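You operate a simulated robot arm through the tools that you are given. There is no shell and no other tool. Be economical: measure what you need, move in short steps, check, and stop when the job is done.

You run a simulated robot arm. Do the job below in one go: nothing can be reset, and whatever is moved stays where it is left.

## Task
Shut both valves of the strainer block and take both strainers out.
Fine: valves first, then latches; clogged one in the short black tray, the other in the long white tray.

The check looks at the end state, three seconds after you hand in, the way a careful person would. Anything else that was tipped, shoved, dropped, spilled or broken makes it a failure.

## Robot
A 6-joint arm with a two-finger parallel gripper, fixed in place. Base frame: the origin is at the foot of the arm, x ahead of it, y to its left, z up; the work surface is at about z = 0. Lengths are in m, angles in degrees, forces in N, time in s.
With the tool pointing down near the work surface it reaches from about 0.18 to 0.46 m from the base axis. Its first joint turns from -70.0 to 70.0 degrees. Payload 1.9 kg.
Tool frame: the origin (TCP) lies between the finger pads and is the grasp point; the fingertips stand 0.023 m ahead of it; z points along the fingers, y is the line along which they close. Largest opening 0.094 m; finger width 0.038, thickness 0.01; the body of the gripper, 0.054 by 0.096 m, starts 0.039 m behind the TCP.
Orientation is told as [roll, pitch, yaw] about the base's x, y, z axes, in that order, counted from this pose: with the fingers straight down and closing along the base's y, the tool's x points along the base's -x, its y along +y and its z along -z.

## Interface
- The arm moves only by the tool servo_tool. Its argument "motion" is a list of rows, each an object of numbers (a shift or turn left out is 0, a gripper value left out holds the last): "x", "y", "z": the shift along the tool's x, y, z in units of 150 mm (1.0 is 150 mm); "wx", "wy", "wz": the turn, a rotation vector about the tool's x, y, z in units of 180 degrees (1.0 is 180 degrees); "fingers": the opening, from 0 (shut) to 1 (fully open). In form: [{"x": .., "y": .., "z": .., "wx": .., "wy": .., "wz": .., "fingers": ..}, ...]. A call has 1 to 12 rows; each row is the pose to reach, as a shift and turn from the pose commanded when the call began, along the tool's axes at that moment. A call with a number of a shift or a turn outside -1 to 1 is refused whole. A row lasts 0.2 s, in which the tool goes at most 0.05 m and 8.6 degrees; a call with a longer step from one row to the next is refused whole, and so is a gripper value outside its range. Where a pose cannot be reached the arm comes as near as it can. A force on the tool above 60 N (or 10 N above the force at the start of the call, whichever is more), or a blocked arm, ends the call early, and 0.2 s more pass. The fingers move at their own pace (about 0.108 m/s each) and stop on an object; they squeeze with about 42 N. The grip force told is the motor's: it shows also when the fingers shut on nothing. Time passes only in rows, and 0.2 s behind the last, so rows that repeat a pose let the fingers close. The reply holds the time, the measured pose of the TCP, the force on the tool along the base axes, the opening and the grip force, in the units named above and with some noise, with the torque about the TCP (base axes, N m) and any sound that the robot's microphone picked up.
- Cameras (640 x 400 px; columns grow to the right, rows downward): "scene" is fixed at [0.0803, 0.331, 0.4305]; the picture's right is [-0.59, -0.80, 0.00], its down [-0.42, 0.31, -0.85] and it looks along [0.69, -0.51, -0.52] (base axes); focal length 214 px, centre (320, 200). "wrist" rides on the gripper at [0.086, 0.016, -0.075] in the tool frame; the picture's right is [-0.18, 0.98, 0.00], its down [-0.58, -0.11, -0.81] and it looks along [-0.79, -0.15, 0.59] (tool axes); focal length 243 px, centre (320, 200). There is no depth. A picture from a camera that has moved, and an enlarged one, comes with that camera's place and axes in the base frame and with its lens. The place of the scene camera against the robot may be out by one fixed shift of up to 0.012 m in any direction.
- snapshot(camera): a new picture of that camera. No time passes.
- inspect(camera, box): a new picture of the part [left, top, right, bottom] of that camera's present view, enlarged. No time passes.
- sign_off(): hands the job in; it is judged then, once.

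Go step by step. Nothing tells you positions but the pictures and the camera data: compare them with the known pose of the tool, close in by small moves and look again before you grip or let go. The budget is 120 turns and 76 pictures, counting those below and the enlarged ones. Unless the task says otherwise, let go and move clear before handing in, and close with one line.

The tools are called after "Request:" as name(argument=value, ...) on one line, values as JSON. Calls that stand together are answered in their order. servo_tool: Moves the arm, as the interface text tells. Its arguments: {"type":"object","properties":{"motion":{"type":"array","items":{"type":"object","properties":{"x":{"type":"number"},"y":{"type":"number"},"z":{"type":"number"},"wx":{"type":"number"},"wy":{"type":"number"},"wz":{"type":"number"},"fingers":{"type":"number"}}}}},"required":["motion"]} The other tools are called the same way: snapshot (camera) takes a picture; inspect (camera, box) takes an enlarged picture of a part of a camera's view; sign_off () hands the job in.

At the start:

```text
clock: 0.0
tool_pos: [0.2443, 0.1648, 0.3336]
tool_rot: [0.2, 0.0, 0.0]
ft_force: [0.1, -0.3, -0.5]
ft_torque: [0.01, 0.02, 0.04]
width: 0.094
grip_force: 0.2
```

scene: 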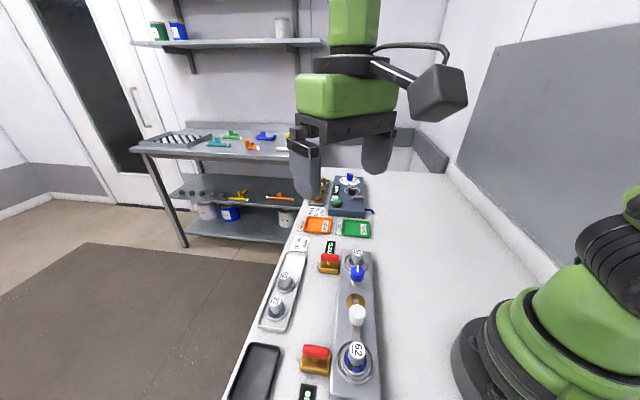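
wrist: 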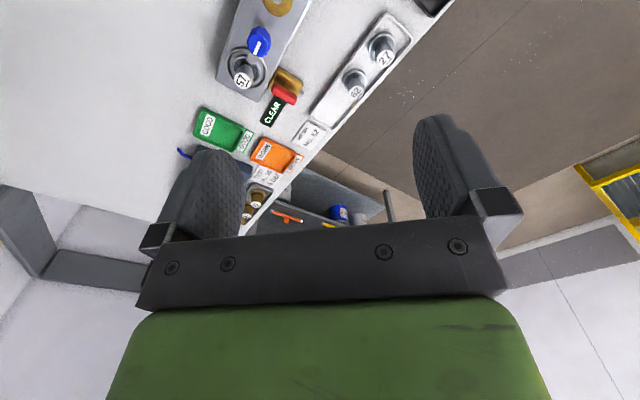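

I see a long grey block with two strainers, valves, and trays around it. I'll enlarge the views to identify the parts.

Request:
inspect(camera="scene", box=[220, 230, 420, 400])

Request:
inspect(camera="scene", box=[280, 160, 400, 260])

Request:
inspect(camera="wrist", box=[160, 0, 460, 200])

```text
2.35 times, centred on (320, 315) of scene
camera zoom: at [0.0803, 0.331, 0.4305], right [-0.59, -0.8, 0.0], down [-0.42, 0.31, -0.85], along [0.69, -0.51, -0.52], focal length 505 px, centre (320, -71)
```

zoom: 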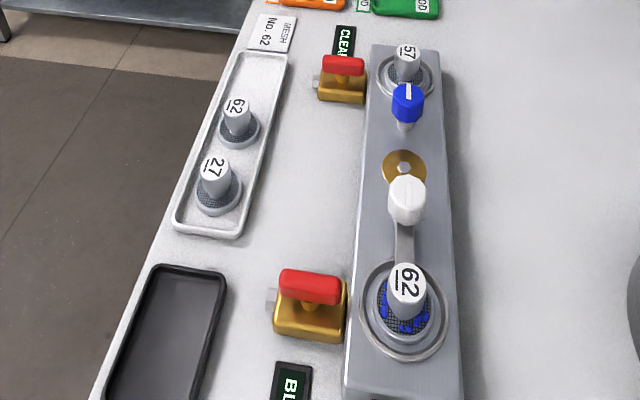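

```text
4.00 times, centred on (340, 210) of scene
camera zoom: at [0.0803, 0.331, 0.4305], right [-0.59, -0.8, 0.0], down [-0.42, 0.31, -0.85], along [0.69, -0.51, -0.52], focal length 858 px, centre (240, 160)
```

zoom: 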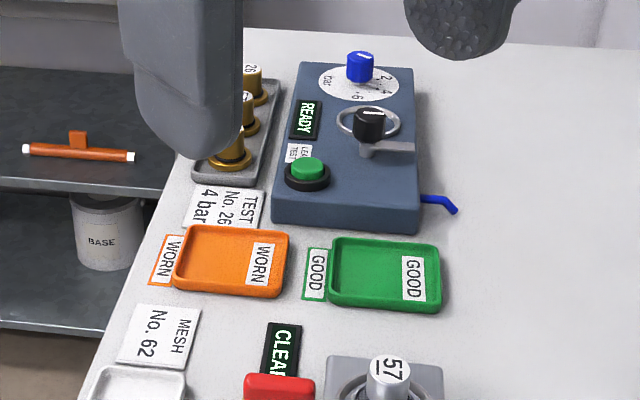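

```text
2.00 times, centred on (310, 100) of wrist
camera zoom: at [0.1596, 0.1811, 0.4086], right [0.18, 0.98, 0.0], down [0.58, -0.11, 0.81], along [0.79, -0.15, -0.59], focal length 485 px, centre (340, 400)
```

zoom: 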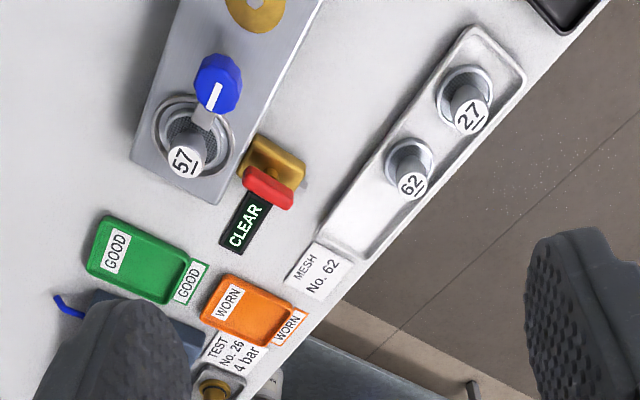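

Block 62 (blue debris in its mesh) sits near (0.19, 0.18), 57 near (0.33, 0.04), with red-handled valves on the outer side. I'll back the tool up so the wrist camera sees it all from another angle.

Request:
servo_tool(motion=[{"x": 0.3}, {"x": 0.56, "y": 0.1}, {"x": 0.56, "y": 0.2}])

Request:
snapshot(camera="wrist")

Request:
snapshot(camera="scene")

```text
clock: 0.8
tool_pos: [0.1597, 0.194, 0.3332]
tool_rot: [0.0, 0.1, 0.1]
ft_force: [0.0, -0.6, 0.1]
ft_torque: [-0.02, -0.01, -0.02]
width: 0.0938
grip_force: 0.2
```

```text
70 pictures are left
camera wrist: at [0.0752, 0.2103, 0.4086], right [0.18, 0.98, 0.0], down [0.58, -0.11, 0.81], along [0.79, -0.15, -0.59], focal length 243 px, centre (320, 200)
```

wrist: 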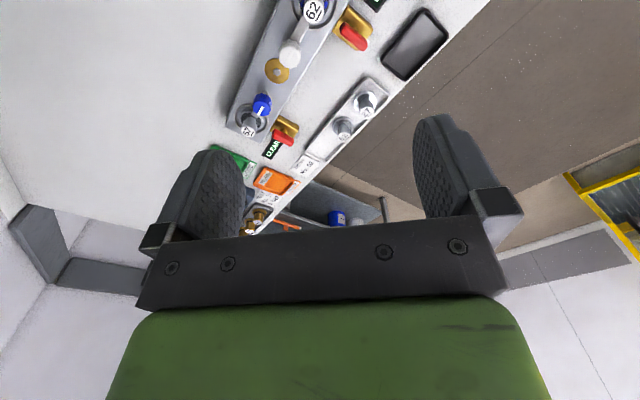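

```text
69 pictures are left
```

scene: 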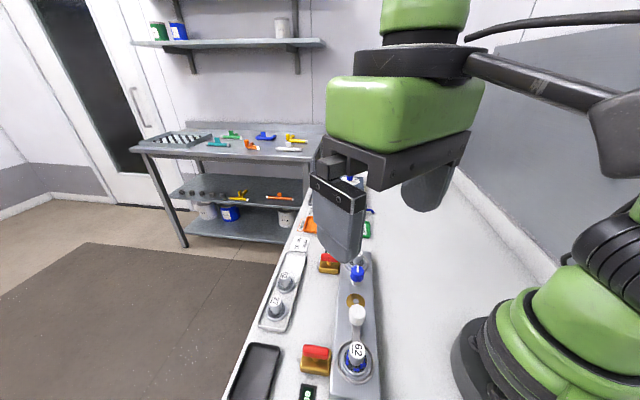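

Request:
inspect(camera="wrist", box=[210, 0, 450, 160])

Request:
inspect(camera="scene", box=[270, 240, 400, 400])

```text
2.50 times, centred on (330, 80) of wrist
camera zoom: at [0.0752, 0.2103, 0.4086], right [0.18, 0.98, 0.0], down [0.58, -0.11, 0.81], along [0.79, -0.15, -0.59], focal length 606 px, centre (295, 500)
```

zoom: 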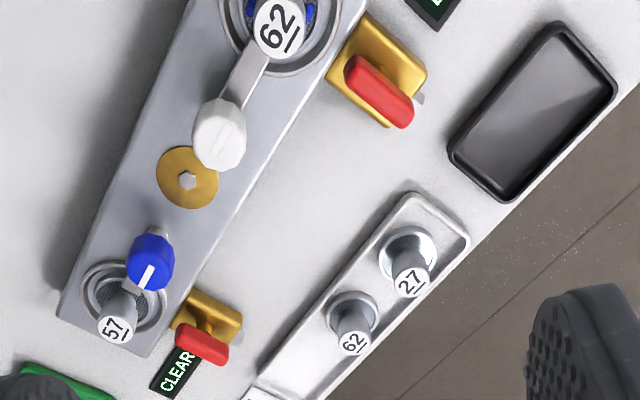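

```text
2.50 times, centred on (335, 320) of scene
camera zoom: at [0.0802, 0.331, 0.4305], right [-0.59, -0.8, 0.0], down [-0.42, 0.31, -0.85], along [0.69, -0.51, -0.52], focal length 536 px, centre (282, -100)
```

zoom: 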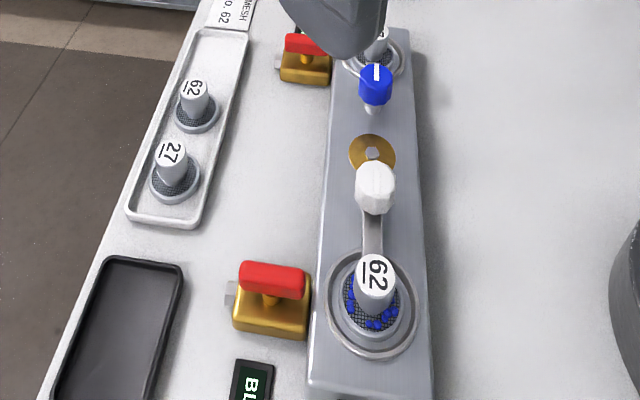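

The geometry: the block axis runs at -45°, 57 top is at about (0.313, 0.039, 0.066), 62 at about (0.169, 0.186), and the valve handles at about (0.358, 0.085) and (0.2125, 0.230), both lying in line with the pipe, so open. I'll turn the tool to yaw 45° and approach valve 57.

Request:
servo_tool(motion=[{"x": -0.11, "y": -0.06, "z": 0.1, "wz": -0.042}, {"x": -0.22, "y": -0.12, "z": 0.2, "wz": -0.084}, {"x": -0.33, "y": -0.18, "z": 0.3, "wz": -0.126}, {"x": -0.44, "y": -0.24, "z": 0.4, "wz": -0.168}, {"x": -0.55, "y": -0.3, "z": 0.5, "wz": -0.21}, {"x": -0.66, "y": -0.36, "z": 0.6, "wz": -0.25}])

Request:
snapshot(camera="wrist")

```text
clock: 2.2
tool_pos: [0.2594, 0.1416, 0.243]
tool_rot: [0.0, -0.1, 45.1]
ft_force: [-0.1, 0.2, 0.2]
ft_torque: [0.03, 0.01, -0.04]
width: 0.0943
grip_force: 0.1
```

```text
66 pictures are left
camera wrist: at [0.1892, 0.0912, 0.3179], right [-0.57, 0.82, 0.0], down [0.49, 0.33, 0.81], along [0.66, 0.46, -0.59], focal length 243 px, centre (320, 200)
```

wrist: 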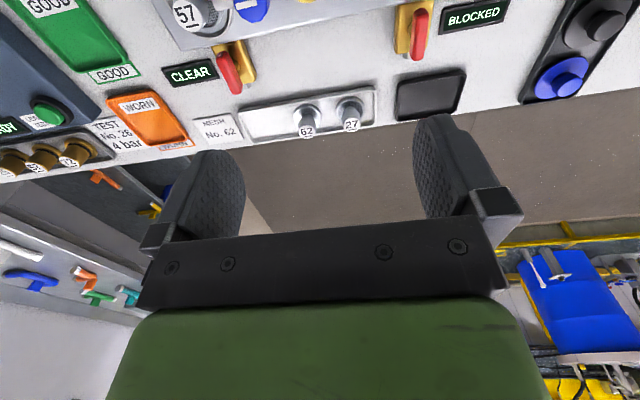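

Displays read CLEAR at 57 and BLOCKED at 62, so 62 is clogged. Moving above valve 57.

Request:
servo_tool(motion=[{"x": -0.05, "y": -0.18, "z": 0.2}, {"x": -0.1, "y": -0.37, "z": 0.4}, {"x": -0.15, "y": -0.55, "z": 0.6}, {"x": -0.198, "y": -0.732, "z": 0.8}])

Request:
snapshot(camera="wrist")

Request:
snapshot(camera="scene")

```text
clock: 3.2
tool_pos: [0.3583, 0.0851, 0.1221]
tool_rot: [0.1, -0.1, 45.2]
ft_force: [0.1, 0.3, -0.2]
ft_torque: [0.0, 0.01, 0.01]
width: 0.0941
grip_force: 0.1
```

```text
65 pictures are left
camera wrist: at [0.288, 0.0352, 0.1983], right [-0.57, 0.82, 0.0], down [0.49, 0.33, 0.81], along [0.66, 0.46, -0.59], focal length 243 px, centre (320, 200)
```

wrist: 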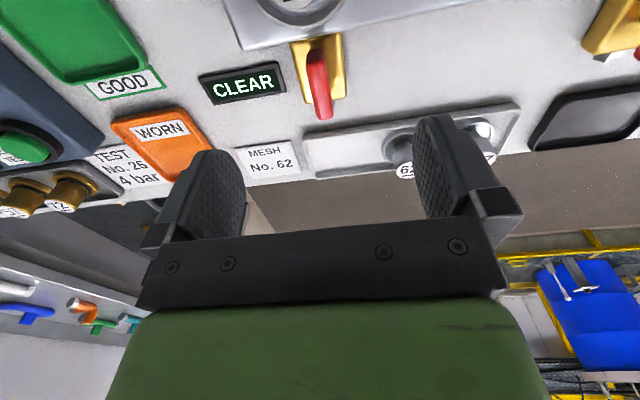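

```text
64 pictures are left
```

scene: 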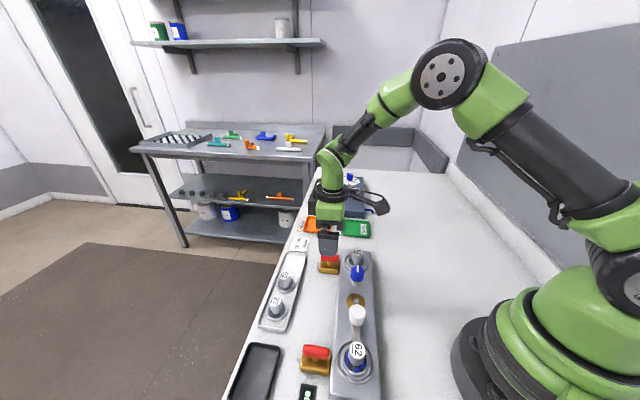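

Request:
inspect(camera="wrist", box=[240, 0, 400, 130])

```text
3.08 times, centred on (320, 65) of wrist
camera zoom: at [0.288, 0.0352, 0.1983], right [-0.57, 0.82, 0.0], down [0.49, 0.33, 0.81], along [0.66, 0.46, -0.59], focal length 746 px, centre (320, 615)
```

zoom: 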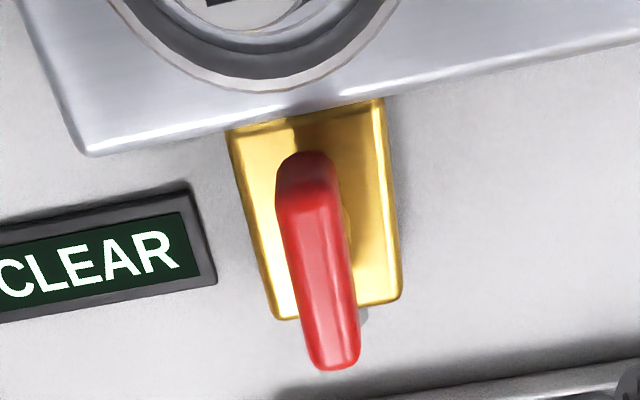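

The handle is centred under the tool (about (0.358, 0.085), top z about 0.042). I'll lower around it with the fingers half-open and then close.

Request:
servo_tool(motion=[{"z": 0.1, "fingers": 0.45}, {"z": 0.25, "fingers": 0.45}, {"z": 0.4}, {"z": 0.475}])

Request:
snapshot(camera="wrist")

```text
clock: 4.2
tool_pos: [0.3583, 0.0857, 0.052]
tool_rot: [0.1, -0.1, 45.0]
ft_force: [1.2, 0.4, -0.5]
ft_torque: [0.0, -0.01, 0.01]
width: 0.0424
grip_force: 0.0
```

```text
62 pictures are left
camera wrist: at [0.2871, 0.0354, 0.1269], right [-0.57, 0.82, 0.0], down [0.49, 0.33, 0.81], along [0.67, 0.46, -0.59], focal length 243 px, centre (320, 200)
```

wrist: 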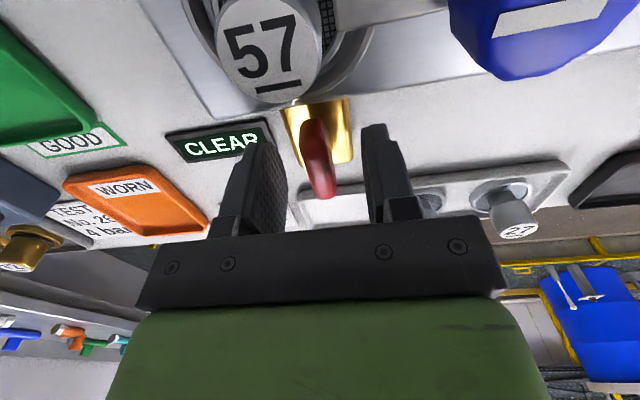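

Request:
servo_tool(motion=[{"z": 0.035, "fingers": 0.45}, {"z": 0.035, "fingers": 0.0}, {"z": 0.035, "fingers": 0.0}])

Request:
inspect(camera="wrist", box=[200, 60, 440, 220])

```text
clock: 5.0
tool_pos: [0.3575, 0.0851, 0.048]
tool_rot: [0.0, 0.0, 45.0]
ft_force: [8.7, -7.5, -6.2]
ft_torque: [-0.54, 0.3, -0.01]
width: 0.0126
grip_force: 44.9
```

```text
2.50 times, centred on (320, 140) of wrist
camera zoom: at [0.2871, 0.035, 0.1217], right [-0.57, 0.82, 0.0], down [0.49, 0.33, 0.81], along [0.67, 0.46, -0.59], focal length 606 px, centre (320, 350)
```

zoom: 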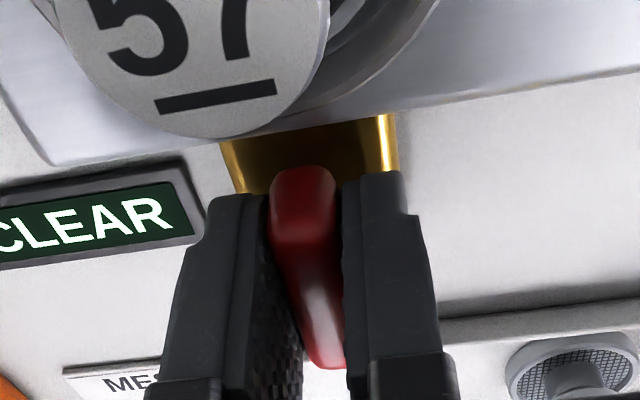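

Gripped on the handle bar. I'll try a first small clockwise turn and watch the torque.

Request:
servo_tool(motion=[{"y": -0.008, "wz": 0.03}, {"y": -0.008, "wz": 0.06}, {"y": -0.008, "wz": 0.09}])

```text
clock: 5.8
tool_pos: [0.3572, 0.0848, 0.0472]
tool_rot: [0.3, 0.0, 28.7]
ft_force: [-17.5, 10.1, 3.0]
ft_torque: [0.23, -1.01, 0.0]
width: 0.013
grip_force: 44.8
```

It turns freely with no torque. I'll continue clockwise with a small relieving shift.

Request:
servo_tool(motion=[{"x": 0.003, "y": 0.005, "wz": 0.04}, {"x": 0.003, "y": 0.005, "wz": 0.08}, {"x": 0.003, "y": 0.005, "wz": 0.12}, {"x": 0.003, "y": 0.005, "wz": 0.16}, {"x": 0.003, "y": 0.005, "wz": 0.2}])

```text
clock: 7.0
tool_pos: [0.3577, 0.0858, 0.0464]
tool_rot: [0.1, 0.1, -7.3]
ft_force: [-5.3, 33.8, -8.7]
ft_torque: [-0.21, 0.06, 0.06]
width: 0.0129
grip_force: 44.3
```

Request:
servo_tool(motion=[{"y": 0.008}, {"y": 0.008, "wz": 0.04}, {"y": 0.008, "wz": 0.08}, {"y": 0.008, "wz": 0.12}, {"y": 0.008, "wz": 0.16}, {"y": 0.008, "wz": 0.2}, {"y": 0.008, "wz": 0.21}])

Request:
snapshot(camera="wrist")

Request:
inspect(camera="scene", box=[270, 220, 400, 300])

```text
clock: 8.6
tool_pos: [0.3576, 0.088, 0.0466]
tool_rot: [0.2, 0.1, -45.1]
ft_force: [-0.6, 27.4, -8.0]
ft_torque: [0.57, 1.02, 0.13]
width: 0.013
grip_force: 45.4
```

```text
60 pictures are left
camera wrist: at [0.3102, 0.1589, 0.1221], right [0.83, 0.56, 0.0], down [0.33, -0.49, 0.8], along [0.45, -0.66, -0.59], focal length 243 px, centre (320, 200)
```

wrist: 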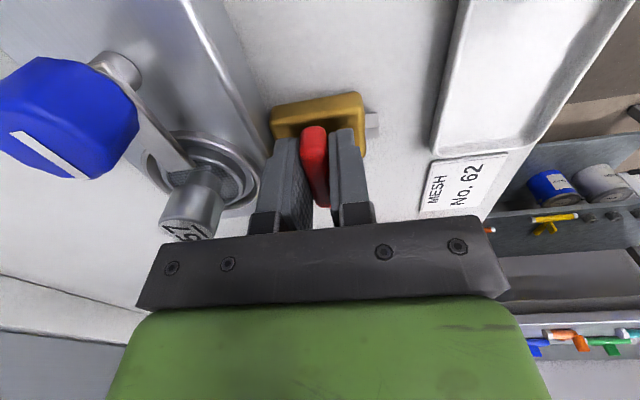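

```text
4.92 times, centred on (335, 260) of scene
camera zoom: at [0.0803, 0.331, 0.4305], right [-0.59, -0.8, 0.0], down [-0.42, 0.31, -0.85], along [0.69, -0.51, -0.52], focal length 1056 px, centre (246, -95)
```

zoom: 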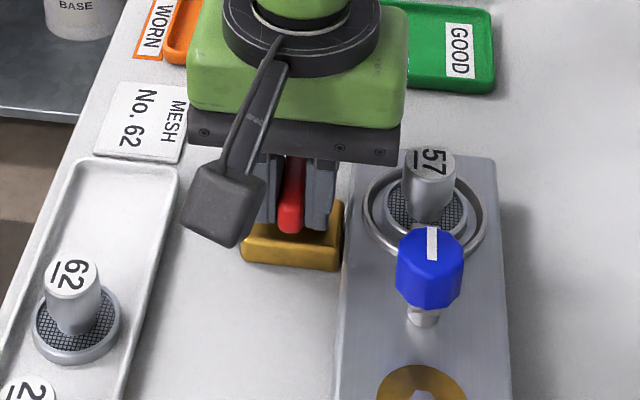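

The handle is now across the pipe. I'll nudge a bit further to see whether there's a stop.

Request:
servo_tool(motion=[{"x": 0.0, "y": 0.006, "wz": 0.015}, {"y": 0.006, "wz": 0.03}])

```text
clock: 9.2
tool_pos: [0.3583, 0.087, 0.0464]
tool_rot: [0.0, 0.1, -50.2]
ft_force: [-18.2, 8.5, 7.5]
ft_torque: [-0.36, -0.33, 1.91]
width: 0.0152
grip_force: 44.8
```

There is a stop at about 90°, so valve 57 is shut. Releasing and rising.

Request:
servo_tool(motion=[{"wz": -0.025}, {"wz": -0.025, "fingers": 0.35}, {"wz": -0.025, "fingers": 0.35}, {"wz": -0.025, "z": -0.2}, {"wz": -0.025, "z": -0.5}])

Request:
snapshot(camera="wrist")

```text
clock: 10.4
tool_pos: [0.359, 0.0867, 0.1216]
tool_rot: [0.1, 0.0, -45.9]
ft_force: [0.5, 0.0, -0.7]
ft_torque: [-0.01, 0.02, -0.03]
width: 0.0328
grip_force: 0.0
```

```text
58 pictures are left
camera wrist: at [0.3118, 0.16, 0.1966], right [0.83, 0.55, 0.0], down [0.33, -0.49, 0.8], along [0.44, -0.67, -0.59], focal length 243 px, centre (320, 200)
```

wrist: 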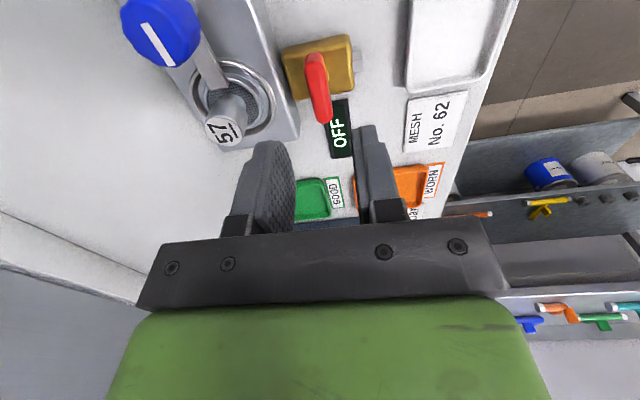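

The display turned OFF. Now on to valve 62, rotating back to yaw 45°.

Request:
servo_tool(motion=[{"x": 0.11, "z": -0.1, "wz": -0.042}, {"x": 0.22, "z": -0.15, "wz": -0.084}, {"x": 0.33, "z": -0.15, "wz": -0.126}, {"x": 0.44, "z": -0.15, "wz": -0.168}, {"x": 0.55, "z": -0.15, "wz": -0.21}, {"x": 0.68, "z": -0.15, "wz": -0.252}])

```text
clock: 11.8
tool_pos: [0.2866, 0.1598, 0.1457]
tool_rot: [0.1, 0.1, -0.4]
ft_force: [-0.3, -0.1, -0.3]
ft_torque: [0.01, -0.01, 0.02]
width: 0.0331
grip_force: 0.0
```

Request:
servo_tool(motion=[{"x": 0.08, "y": 0.08, "wz": -0.042}, {"x": 0.16, "y": 0.16, "wz": -0.084}, {"x": 0.25, "y": 0.24, "wz": -0.126}, {"x": 0.33, "y": 0.32, "z": 0.05, "wz": -0.168}, {"x": 0.41, "y": 0.4, "z": 0.1, "wz": -0.21}, {"x": 0.494, "y": 0.475, "z": 0.15, "wz": -0.252}])

Request:
inspect(camera="wrist", box=[220, 0, 420, 140])

```text
clock: 13.2
tool_pos: [0.2135, 0.2312, 0.1215]
tool_rot: [0.0, -0.1, 45.0]
ft_force: [0.1, 0.4, 0.2]
ft_torque: [-0.02, -0.02, -0.03]
width: 0.0329
grip_force: 0.1
```

```text
2.86 times, centred on (320, 70) of wrist
camera zoom: at [0.1432, 0.1817, 0.1969], right [-0.56, 0.83, 0.0], down [0.49, 0.33, 0.81], along [0.67, 0.46, -0.59], focal length 693 px, centre (320, 571)
```

zoom: 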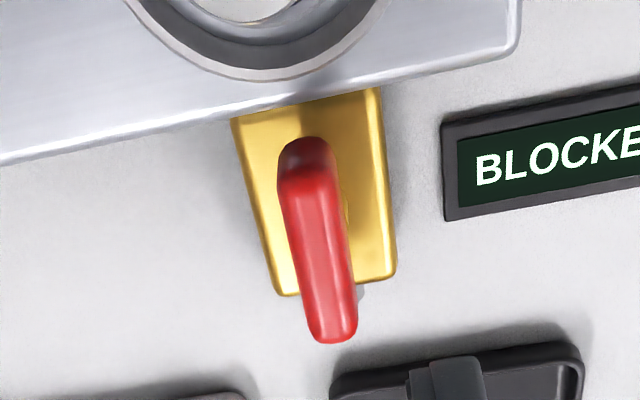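

Same relative view as at valve 57. Lowering and gripping.

Request:
servo_tool(motion=[{"z": 0.15}, {"z": 0.3}, {"z": 0.42}, {"z": 0.5}, {"z": 0.5, "fingers": 0.0}, {"z": 0.5, "fingers": 0.0}])

Request:
inspect(camera="wrist", box=[200, 60, 440, 220])

```text
clock: 14.6
tool_pos: [0.2139, 0.232, 0.0473]
tool_rot: [0.1, -0.1, 44.8]
ft_force: [-16.7, 13.6, 3.2]
ft_torque: [0.15, -0.29, 0.01]
width: 0.013
grip_force: 45.1
```

```text
2.50 times, centred on (320, 140) of wrist
camera zoom: at [0.143, 0.1823, 0.1221], right [-0.56, 0.83, 0.0], down [0.49, 0.33, 0.81], along [0.67, 0.46, -0.59], focal length 606 px, centre (320, 350)
```

zoom: 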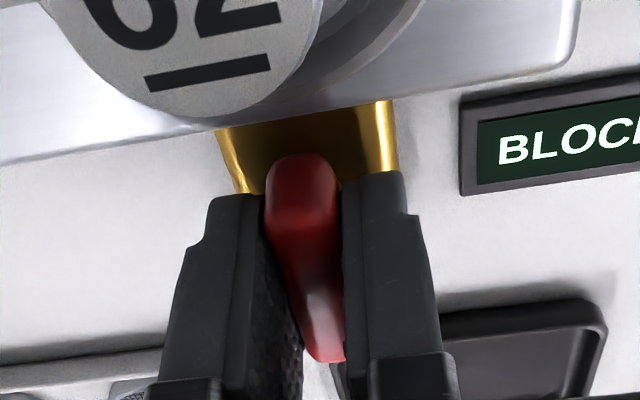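

Request:
servo_tool(motion=[{"y": 0.006}, {"y": 0.006, "wz": 0.04}, {"y": 0.006, "wz": 0.08}, {"y": 0.006, "wz": 0.12}, {"y": 0.006, "wz": 0.16}])

```text
clock: 15.8
tool_pos: [0.2146, 0.2305, 0.0467]
tool_rot: [0.0, 0.0, 15.8]
ft_force: [8.9, -28.1, 17.8]
ft_torque: [-0.13, -1.3, 0.06]
width: 0.0129
grip_force: 44.6
```

Request:
servo_tool(motion=[{"y": -0.008}, {"y": -0.008, "wz": 0.04}, {"y": -0.008, "wz": 0.08}, {"y": -0.008, "wz": 0.12}, {"y": -0.008, "wz": 0.16}])

```text
clock: 17.0
tool_pos: [0.2135, 0.2309, 0.0465]
tool_rot: [0.1, 0.0, -12.9]
ft_force: [3.4, -10.8, 12.8]
ft_torque: [-0.71, -1.2, 0.01]
width: 0.0127
grip_force: 44.9
```

Request:
servo_tool(motion=[{"y": -0.003, "wz": 0.04}, {"y": -0.003, "wz": 0.08}, {"y": -0.003, "wz": 0.12}, {"y": -0.003, "wz": 0.16}, {"y": -0.003, "wz": 0.178}])

```text
clock: 18.2
tool_pos: [0.2127, 0.2304, 0.0469]
tool_rot: [0.1, 0.1, -44.9]
ft_force: [3.4, -4.9, 1.4]
ft_torque: [-0.76, -0.64, 0.02]
width: 0.0129
grip_force: 44.8
```

Request:
servo_tool(motion=[{"wz": 0.012}, {"wz": 0.02}, {"wz": 0.0}, {"wz": 0.0, "fingers": 0.35}, {"wz": 0.0, "fingers": 0.35}, {"z": -0.2}, {"z": -0.5}])

Request:
snapshot(camera="wrist")

Request:
snapshot(camera="scene")

```text
clock: 19.8
tool_pos: [0.212, 0.231, 0.1222]
tool_rot: [0.1, 0.0, -44.9]
ft_force: [0.2, 0.5, -0.1]
ft_torque: [-0.02, 0.0, 0.0]
width: 0.033
grip_force: 0.1
```

```text
55 pictures are left
camera wrist: at [0.165, 0.3034, 0.1982], right [0.82, 0.57, 0.0], down [0.34, -0.49, 0.81], along [0.46, -0.66, -0.59], focal length 243 px, centre (320, 200)
```

wrist: 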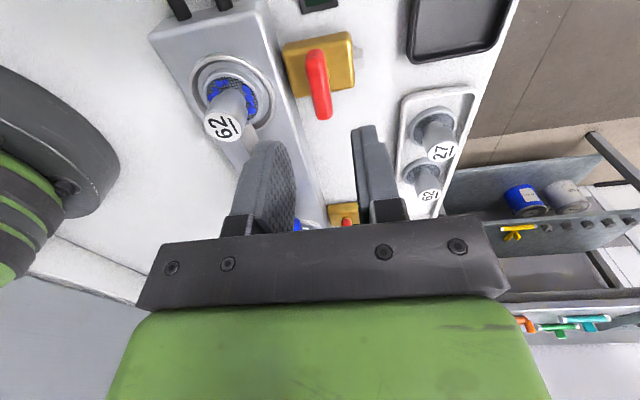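

```text
54 pictures are left
```

scene: 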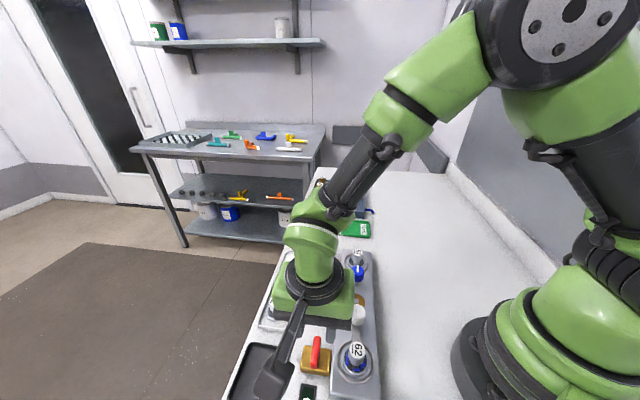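

Request:
inspect(camera="scene", box=[285, 320, 385, 400])

Request:
inspect(camera="wrist", box=[140, 0, 380, 150])

```text
5.00 times, centred on (335, 360) of scene
camera zoom: at [0.0803, 0.331, 0.4305], right [-0.59, -0.8, 0.0], down [-0.42, 0.31, -0.85], along [0.69, -0.51, -0.52], focal length 1072 px, centre (245, -600)
```

zoom: 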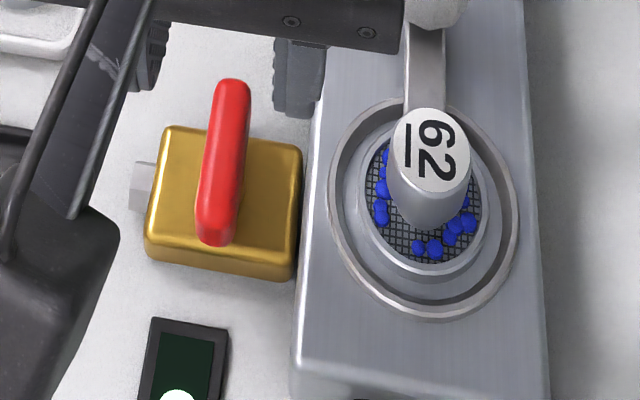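

```text
2.67 times, centred on (260, 75) of wrist
camera zoom: at [0.165, 0.3034, 0.1982], right [0.82, 0.57, 0.0], down [0.34, -0.49, 0.81], along [0.46, -0.66, -0.59], focal length 647 px, centre (480, 533)
```

zoom: 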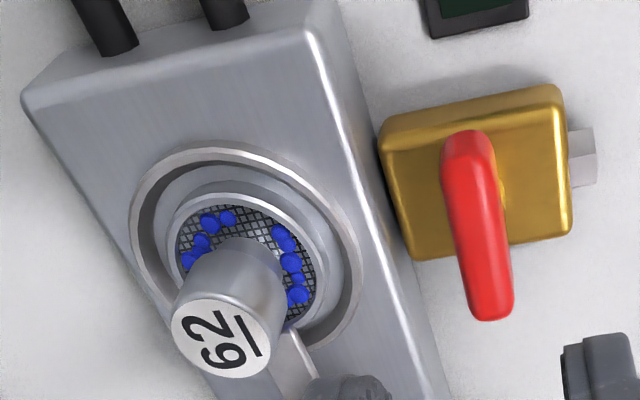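

Both valves shut. Next, look closely at the white latch knob of 62.

Request:
servo_tool(motion=[{"z": -0.15}, {"x": -0.14, "y": -0.13, "z": -0.2}, {"x": -0.28, "y": -0.26, "z": -0.2}, {"x": -0.415, "y": -0.396, "z": -0.2}])

Request:
snapshot(camera="wrist")

Request:
inspect(camera="scene", box=[310, 260, 410, 390])

```text
clock: 20.8
tool_pos: [0.2165, 0.1459, 0.1518]
tool_rot: [0.2, 0.1, -44.8]
ft_force: [0.1, 0.9, 0.1]
ft_torque: [-0.02, 0.02, -0.01]
width: 0.0326
grip_force: 0.1
```

```text
51 pictures are left
camera wrist: at [0.1681, 0.2166, 0.2276], right [0.82, 0.57, 0.0], down [0.34, -0.49, 0.81], along [0.46, -0.66, -0.59], focal length 243 px, centre (320, 200)
```

wrist: 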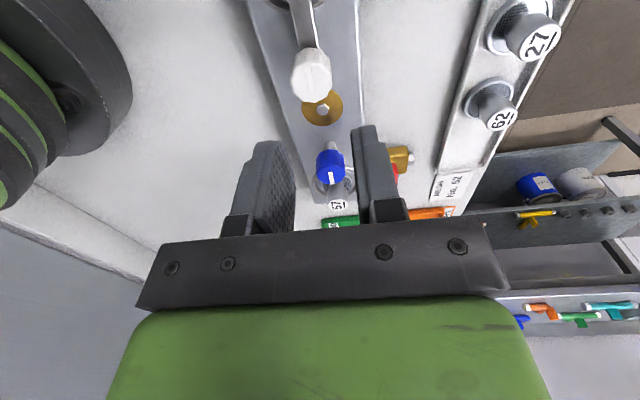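

```text
3.08 times, centred on (360, 325) of scene
camera zoom: at [0.0803, 0.331, 0.4305], right [-0.59, -0.8, 0.0], down [-0.42, 0.31, -0.85], along [0.69, -0.51, -0.52], focal length 660 px, centre (197, -185)
```

zoom: 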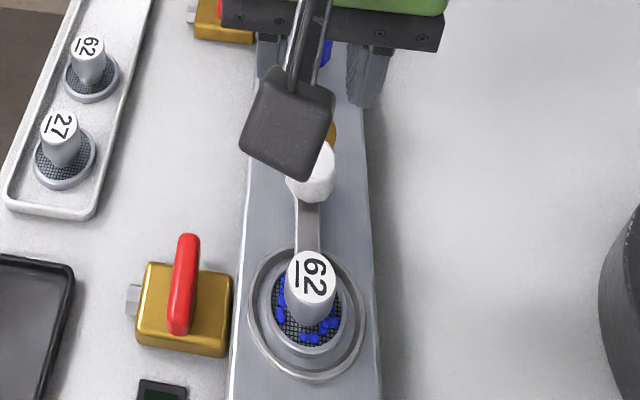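

Request:
inspect(camera="wrist", box=[230, 0, 410, 120])

Request:
inspect(camera="wrist", box=[280, 110, 400, 220])

```text
3.33 times, centred on (320, 60) of wrist
camera zoom: at [0.1681, 0.2166, 0.2276], right [0.82, 0.57, 0.0], down [0.34, -0.49, 0.81], along [0.46, -0.66, -0.59], focal length 809 px, centre (320, 667)
```

zoom: 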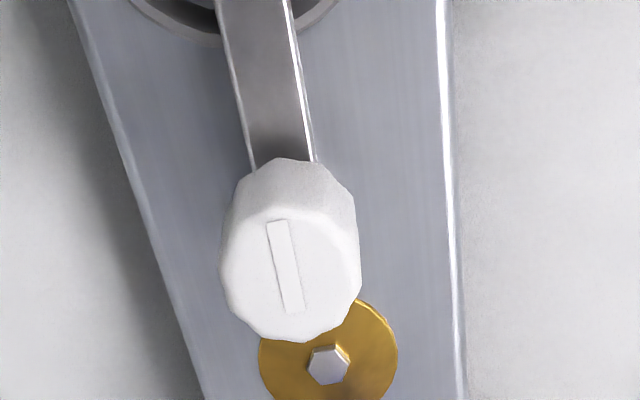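

```text
3.64 times, centred on (340, 165) of wrist
camera zoom: at [0.1681, 0.2166, 0.2276], right [0.82, 0.57, 0.0], down [0.34, -0.49, 0.81], along [0.46, -0.66, -0.59], focal length 882 px, centre (247, 327)
```

zoom: 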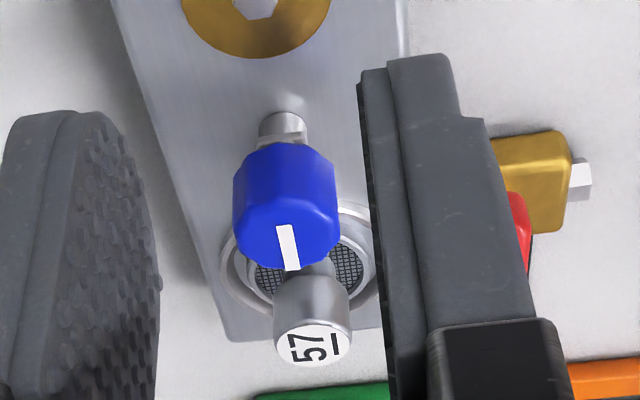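

The white knob top is about (0.2125, 0.143, 0.062) and the blue knob is symmetric near (0.270, 0.083). Lowering partway over the white knob and checking.

Request:
servo_tool(motion=[{"x": 0.005, "y": -0.033, "fingers": 0.6}, {"x": 0.005, "y": -0.033, "z": 0.2, "fingers": 0.6}, {"x": 0.005, "y": -0.033, "z": 0.4, "fingers": 0.6}])

Request:
snapshot(camera="wrist")

```text
clock: 21.6
tool_pos: [0.2105, 0.1429, 0.0918]
tool_rot: [0.1, 0.1, -44.8]
ft_force: [-0.3, -0.6, 0.4]
ft_torque: [-0.04, -0.03, 0.03]
width: 0.0564
grip_force: 0.0
```

```text
47 pictures are left
camera wrist: at [0.1638, 0.2149, 0.1671], right [0.82, 0.57, 0.0], down [0.34, -0.49, 0.8], along [0.46, -0.66, -0.59], focal length 243 px, centre (320, 200)
```

wrist: 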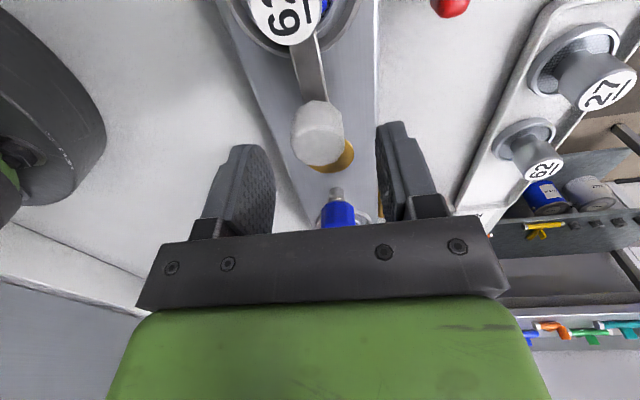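

Request:
servo_tool(motion=[{"x": -0.011, "y": 0.008, "z": 0.08}, {"x": -0.011, "y": 0.008, "z": 0.165}])

Request:
snapshot(camera="wrist")

Request:
inspect(camera="scene", box=[300, 260, 420, 390])

```text
clock: 22.2
tool_pos: [0.2142, 0.1425, 0.0685]
tool_rot: [0.0, 0.0, -44.8]
ft_force: [-0.5, -0.6, 0.9]
ft_torque: [0.02, 0.01, -0.02]
width: 0.0564
grip_force: 0.1
```

```text
46 pictures are left
camera wrist: at [0.166, 0.2141, 0.1424], right [0.82, 0.57, 0.0], down [0.34, -0.49, 0.81], along [0.46, -0.66, -0.59], focal length 243 px, centre (320, 200)
```

wrist: 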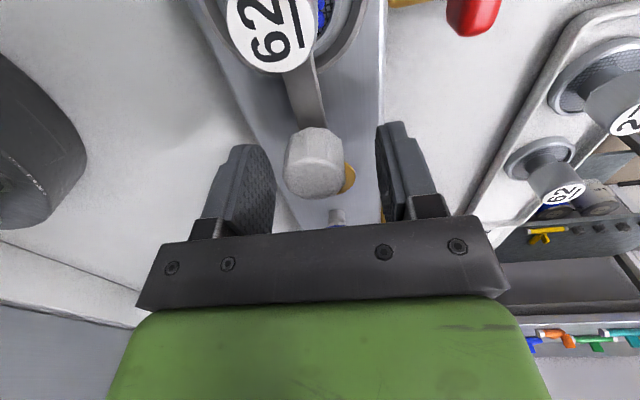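

```text
3.08 times, centred on (360, 325) of scene
camera zoom: at [0.0803, 0.331, 0.4305], right [-0.59, -0.8, 0.0], down [-0.42, 0.31, -0.85], along [0.69, -0.51, -0.52], focal length 660 px, centre (197, -185)
```

zoom: 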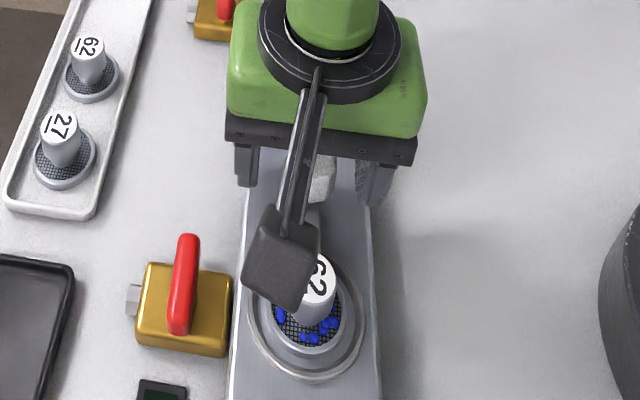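

Request:
servo_tool(motion=[{"x": -0.018, "y": -0.014, "z": 0.015}, {"x": -0.018, "y": -0.014, "z": 0.015, "fingers": 0.2}, {"x": -0.018, "y": -0.014, "z": 0.015, "fingers": 0.0}, {"x": -0.018, "y": -0.014, "z": 0.015, "fingers": 0.0}])

Request:
snapshot(camera="wrist")

```text
clock: 23.2
tool_pos: [0.215, 0.1398, 0.0649]
tool_rot: [0.2, 0.2, -44.9]
ft_force: [8.4, 12.1, -15.1]
ft_torque: [-0.45, -0.05, -0.09]
width: 0.0278
grip_force: 44.7
```

```text
44 pictures are left
camera wrist: at [0.1667, 0.211, 0.1403], right [0.82, 0.57, 0.0], down [0.33, -0.49, 0.81], along [0.46, -0.66, -0.59], focal length 243 px, centre (320, 200)
```

wrist: 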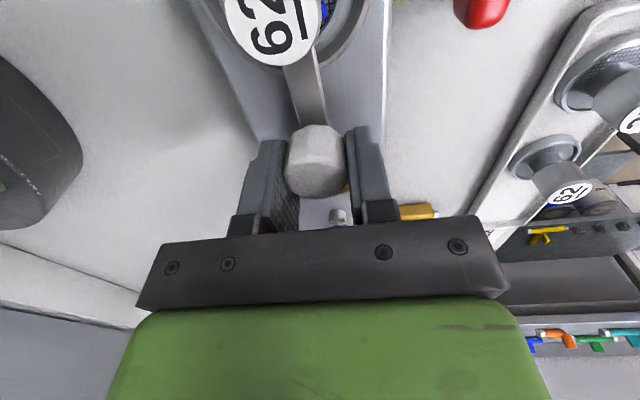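

Knob gripped (27.8 mm). Testing a counter-clockwise turn.

Request:
servo_tool(motion=[{"y": 0.004, "wz": -0.03}, {"y": 0.004, "wz": -0.06}, {"y": 0.004, "wz": -0.09}])

Request:
snapshot(camera="wrist")

```text
clock: 23.9
tool_pos: [0.2169, 0.1397, 0.0652]
tool_rot: [0.5, -0.1, -31.4]
ft_force: [2.4, 4.0, -1.8]
ft_torque: [-0.4, 0.68, -0.04]
width: 0.0279
grip_force: 45.1
stopped in row 3: the force on the tool passed its limit at 63 N (the readings are from after the stop); the commanded pose is now the measured one
```

```text
43 pictures are left
camera wrist: at [0.1523, 0.1989, 0.1403], right [0.67, 0.74, 0.01], down [0.43, -0.4, 0.81], along [0.6, -0.54, -0.59], focal length 243 px, centre (320, 200)
```

wrist: 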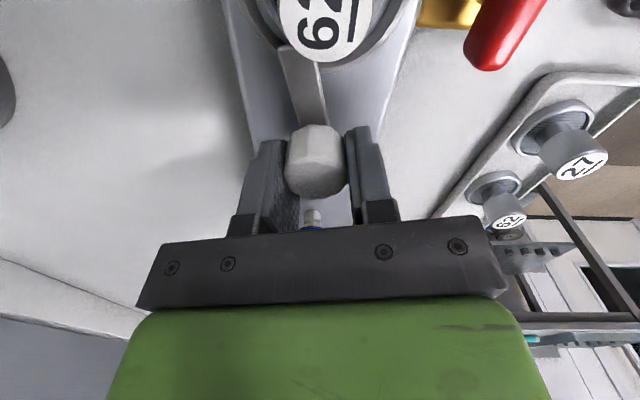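

The arm swung with the knob; the forces were off-centre side loads and are now relaxed. Continuing in small steps.

Request:
servo_tool(motion=[{"wz": -0.025}, {"wz": -0.05}])

```text
clock: 24.5
tool_pos: [0.2171, 0.1418, 0.0653]
tool_rot: [0.7, -0.3, -22.2]
ft_force: [-2.1, 30.1, 8.0]
ft_torque: [-0.28, 1.2, -0.21]
width: 0.0277
grip_force: 44.8
```

Request:
servo_tool(motion=[{"x": 0.004, "y": 0.009}, {"x": 0.004, "y": 0.011, "wz": -0.025}, {"x": 0.004, "y": 0.013, "wz": -0.05}, {"x": 0.004, "y": 0.014, "wz": -0.075}])

```text
clock: 25.5
tool_pos: [0.218, 0.1425, 0.0655]
tool_rot: [0.6, -0.4, -8.7]
ft_force: [16.8, 22.6, -9.1]
ft_torque: [-0.48, -0.11, -0.23]
width: 0.0278
grip_force: 44.9
```

Request:
servo_tool(motion=[{"x": -0.004, "y": 0.007}, {"x": -0.005, "y": 0.009, "wz": -0.025}, {"x": -0.006, "y": 0.011, "wz": -0.05}, {"x": -0.006, "y": 0.012, "wz": -0.075}])

Request:
snapshot(camera="wrist")

```text
clock: 26.7
tool_pos: [0.2164, 0.1455, 0.0659]
tool_rot: [0.4, -0.6, 4.7]
ft_force: [-2.7, 6.8, 0.7]
ft_torque: [-0.57, 0.09, -0.04]
width: 0.028
grip_force: 44.7
stopped in row 4: the force on the tool passed its limit at 62 N (the readings are from after the stop); the commanded pose is now the measured one
```

```text
42 pictures are left
camera wrist: at [0.1312, 0.1542, 0.1398], right [0.1, 0.99, 0.01], down [0.58, -0.07, 0.81], along [0.81, -0.08, -0.59], focal length 243 px, centre (320, 200)
```

wrist: 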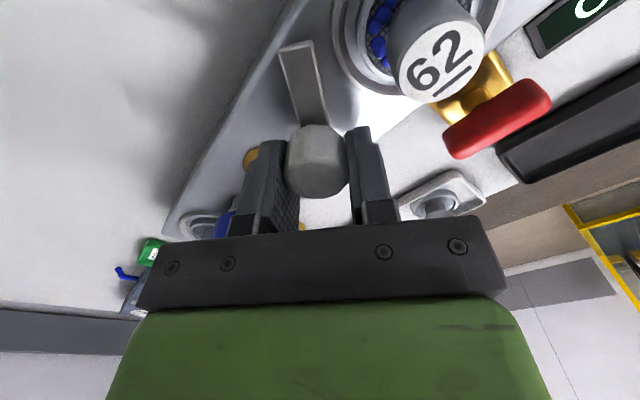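

Arm is swinging clear of strainer 62. Continuing to the full quarter turn.

Request:
servo_tool(motion=[{"y": 0.004, "wz": -0.025}, {"y": 0.008, "wz": -0.05}])

```text
clock: 27.3
tool_pos: [0.2178, 0.1466, 0.0664]
tool_rot: [0.4, -0.5, 13.9]
ft_force: [-0.5, 16.2, 1.1]
ft_torque: [-0.64, 0.81, -0.19]
width: 0.0278
grip_force: 45.2
```

Request:
servo_tool(motion=[{"y": 0.006}, {"y": 0.009, "wz": -0.025}, {"y": 0.012, "wz": -0.05}])

```text
clock: 28.1
tool_pos: [0.2165, 0.1472, 0.0653]
tool_rot: [0.2, -0.6, 22.9]
ft_force: [-5.2, 3.9, 10.4]
ft_torque: [0.08, -1.17, -0.02]
width: 0.028
grip_force: 44.9
```

Request:
servo_tool(motion=[{"y": 0.002, "wz": -0.025}, {"y": 0.003, "wz": -0.05}, {"y": 0.005, "wz": -0.075}])

```text
clock: 29.1
tool_pos: [0.2148, 0.1498, 0.0652]
tool_rot: [0.1, -0.6, 36.4]
ft_force: [-1.7, 5.3, 2.0]
ft_torque: [-0.46, -0.03, -0.03]
width: 0.0278
grip_force: 45.0
stopped in row 3: the force on the tool passed its limit at 62 N (the readings are from after the stop); the commanded pose is now the measured one
```

Request:
servo_tool(motion=[{"y": 0.004, "wz": -0.025}, {"y": 0.008, "wz": -0.048}])

Request:
snapshot(camera="wrist")

```text
clock: 29.6
tool_pos: [0.2139, 0.1502, 0.0657]
tool_rot: [-0.1, -0.6, 45.1]
ft_force: [-15.3, 6.1, 14.2]
ft_torque: [0.56, -1.04, -0.13]
width: 0.0279
grip_force: 45.2
```

```text
41 pictures are left
camera wrist: at [0.1438, 0.1008, 0.1395], right [-0.57, 0.82, 0.0], down [0.48, 0.33, 0.81], along [0.67, 0.46, -0.58], focal length 243 px, centre (320, 200)
```

wrist: 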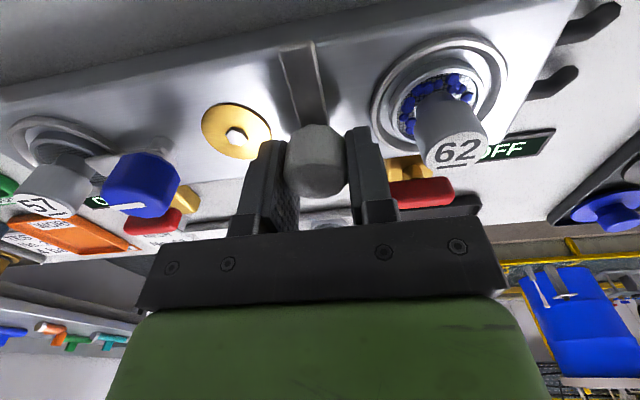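

The latch of 62 is a full quarter turn off, and the display reads OFF. Releasing and going up, then on to the blue knob.

Request:
servo_tool(motion=[{"fingers": 0.45}, {"fingers": 0.45}, {"z": -0.2}, {"z": -0.45}])

Request:
snapshot(camera="wrist")

```text
clock: 30.6
tool_pos: [0.2134, 0.1505, 0.1328]
tool_rot: [0.0, -0.7, 45.0]
ft_force: [-0.7, 0.2, -0.4]
ft_torque: [-0.03, -0.01, -0.04]
width: 0.0424
grip_force: 0.1
```

```text
40 pictures are left
camera wrist: at [0.1433, 0.1006, 0.2071], right [-0.57, 0.82, 0.0], down [0.48, 0.33, 0.81], along [0.67, 0.46, -0.58], focal length 243 px, centre (320, 200)
```

wrist: 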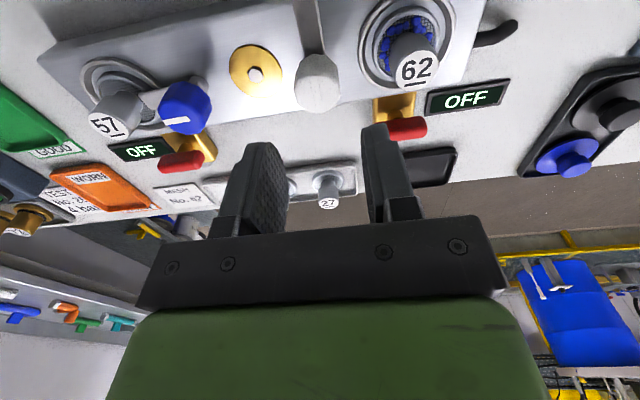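

Both knob tops are at about z 0.07. Moving to the blue knob at about (0.272, 0.0805) at yaw -45°.

Request:
servo_tool(motion=[{"x": 0.005, "y": -0.05, "wz": 0.042}, {"x": 0.009, "y": -0.1, "wz": 0.084}, {"x": 0.014, "y": -0.15, "wz": 0.126}, {"x": 0.018, "y": -0.2, "wz": 0.168}, {"x": 0.023, "y": -0.25, "wz": 0.21}, {"x": 0.027, "y": -0.3, "wz": 0.252}, {"x": 0.032, "y": -0.35, "wz": 0.294}, {"x": 0.036, "y": -0.4, "wz": 0.336}, {"x": 0.041, "y": -0.45, "wz": 0.378}, {"x": 0.045, "y": -0.5, "wz": 0.42}, {"x": 0.05, "y": -0.55, "wz": 0.462}, {"x": 0.054, "y": -0.606, "wz": 0.5, "fingers": 0.6}])

Request:
snapshot(camera="wrist")

```text
clock: 33.2
tool_pos: [0.2731, 0.079, 0.133]
tool_rot: [0.6, 0.0, -45.1]
ft_force: [-0.1, 0.7, 0.7]
ft_torque: [-0.01, 0.01, 0.0]
width: 0.0565
grip_force: 0.1
```

```text
39 pictures are left
camera wrist: at [0.2249, 0.1528, 0.208], right [0.83, 0.56, 0.01], down [0.33, -0.49, 0.8], along [0.46, -0.66, -0.59], focal length 243 px, centre (320, 200)
```

wrist: 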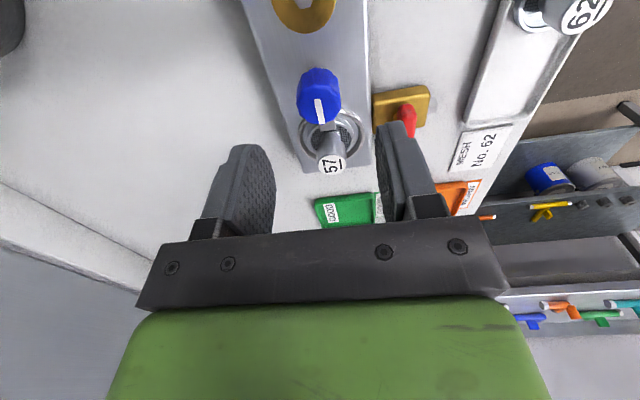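

Request:
servo_tool(motion=[{"x": 0.015, "z": 0.15}, {"x": 0.015, "z": 0.3}, {"x": 0.015, "z": 0.44}])

Request:
snapshot(camera="wrist")

```text
clock: 34.0
tool_pos: [0.2714, 0.0831, 0.0659]
tool_rot: [0.6, 0.0, -45.0]
ft_force: [1.1, -0.2, 0.6]
ft_torque: [-0.02, 0.01, 0.0]
width: 0.0565
grip_force: 0.1
```

```text
38 pictures are left
camera wrist: at [0.2233, 0.1547, 0.1415], right [0.82, 0.57, 0.01], down [0.33, -0.49, 0.8], along [0.46, -0.66, -0.59], focal length 243 px, centre (320, 200)
```

wrist: 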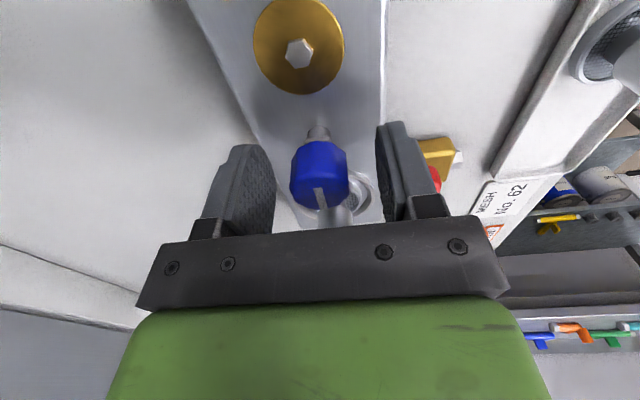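

Request:
servo_tool(motion=[{"x": -0.01, "z": 0.005}, {"x": -0.01, "z": 0.005, "fingers": 0.2}, {"x": -0.01, "z": 0.005, "fingers": 0.0}, {"x": -0.01, "z": 0.005, "fingers": 0.0}])

```text
clock: 35.0
tool_pos: [0.2718, 0.0818, 0.0659]
tool_rot: [0.4, 0.1, -45.0]
ft_force: [-3.4, -5.8, 0.3]
ft_torque: [-0.25, 0.73, -0.01]
width: 0.028
grip_force: 44.7
```

Gripped well-centred. Testing a counter-clockwise turn.

Request:
servo_tool(motion=[{"wz": -0.025}, {"wz": -0.05}])

Request:
snapshot(camera="wrist")

```text
clock: 35.6
tool_pos: [0.2721, 0.081, 0.0664]
tool_rot: [0.5, 0.0, -36.1]
ft_force: [-8.5, -2.5, -5.1]
ft_torque: [-0.35, 0.6, -0.42]
width: 0.0274
grip_force: 44.7
```

```text
37 pictures are left
camera wrist: at [0.2137, 0.1447, 0.1409], right [0.73, 0.69, 0.01], down [0.4, -0.44, 0.81], along [0.56, -0.58, -0.59], focal length 243 px, centre (320, 200)
```

wrist: 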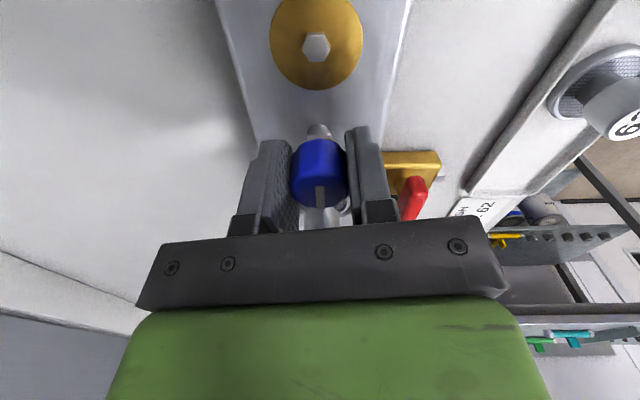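

Request:
inspect(camera="scene", box=[310, 220, 410, 310])

Request:
inspect(camera="wrist", box=[240, 110, 400, 240])

```text
4.44 times, centred on (360, 265) of scene
camera zoom: at [0.0803, 0.331, 0.4305], right [-0.59, -0.8, 0.0], down [-0.42, 0.31, -0.85], along [0.69, -0.51, -0.52], focal length 953 px, centre (142, -89)
```

zoom: 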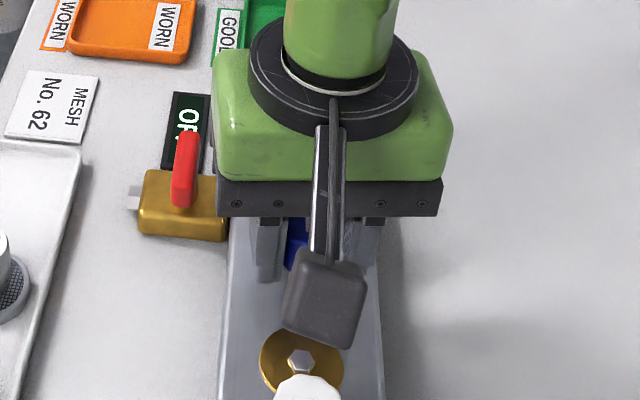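

```text
3.08 times, centred on (320, 175) of wrist
camera zoom: at [0.2137, 0.1447, 0.1409], right [0.73, 0.69, 0.01], down [0.4, -0.44, 0.81], along [0.56, -0.58, -0.59], focal length 746 px, centre (320, 277)
```

zoom: 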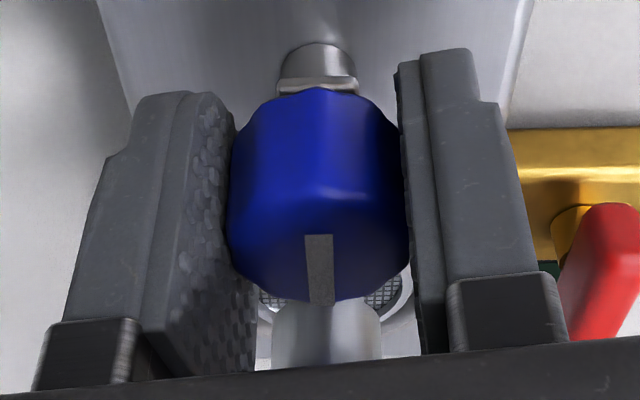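

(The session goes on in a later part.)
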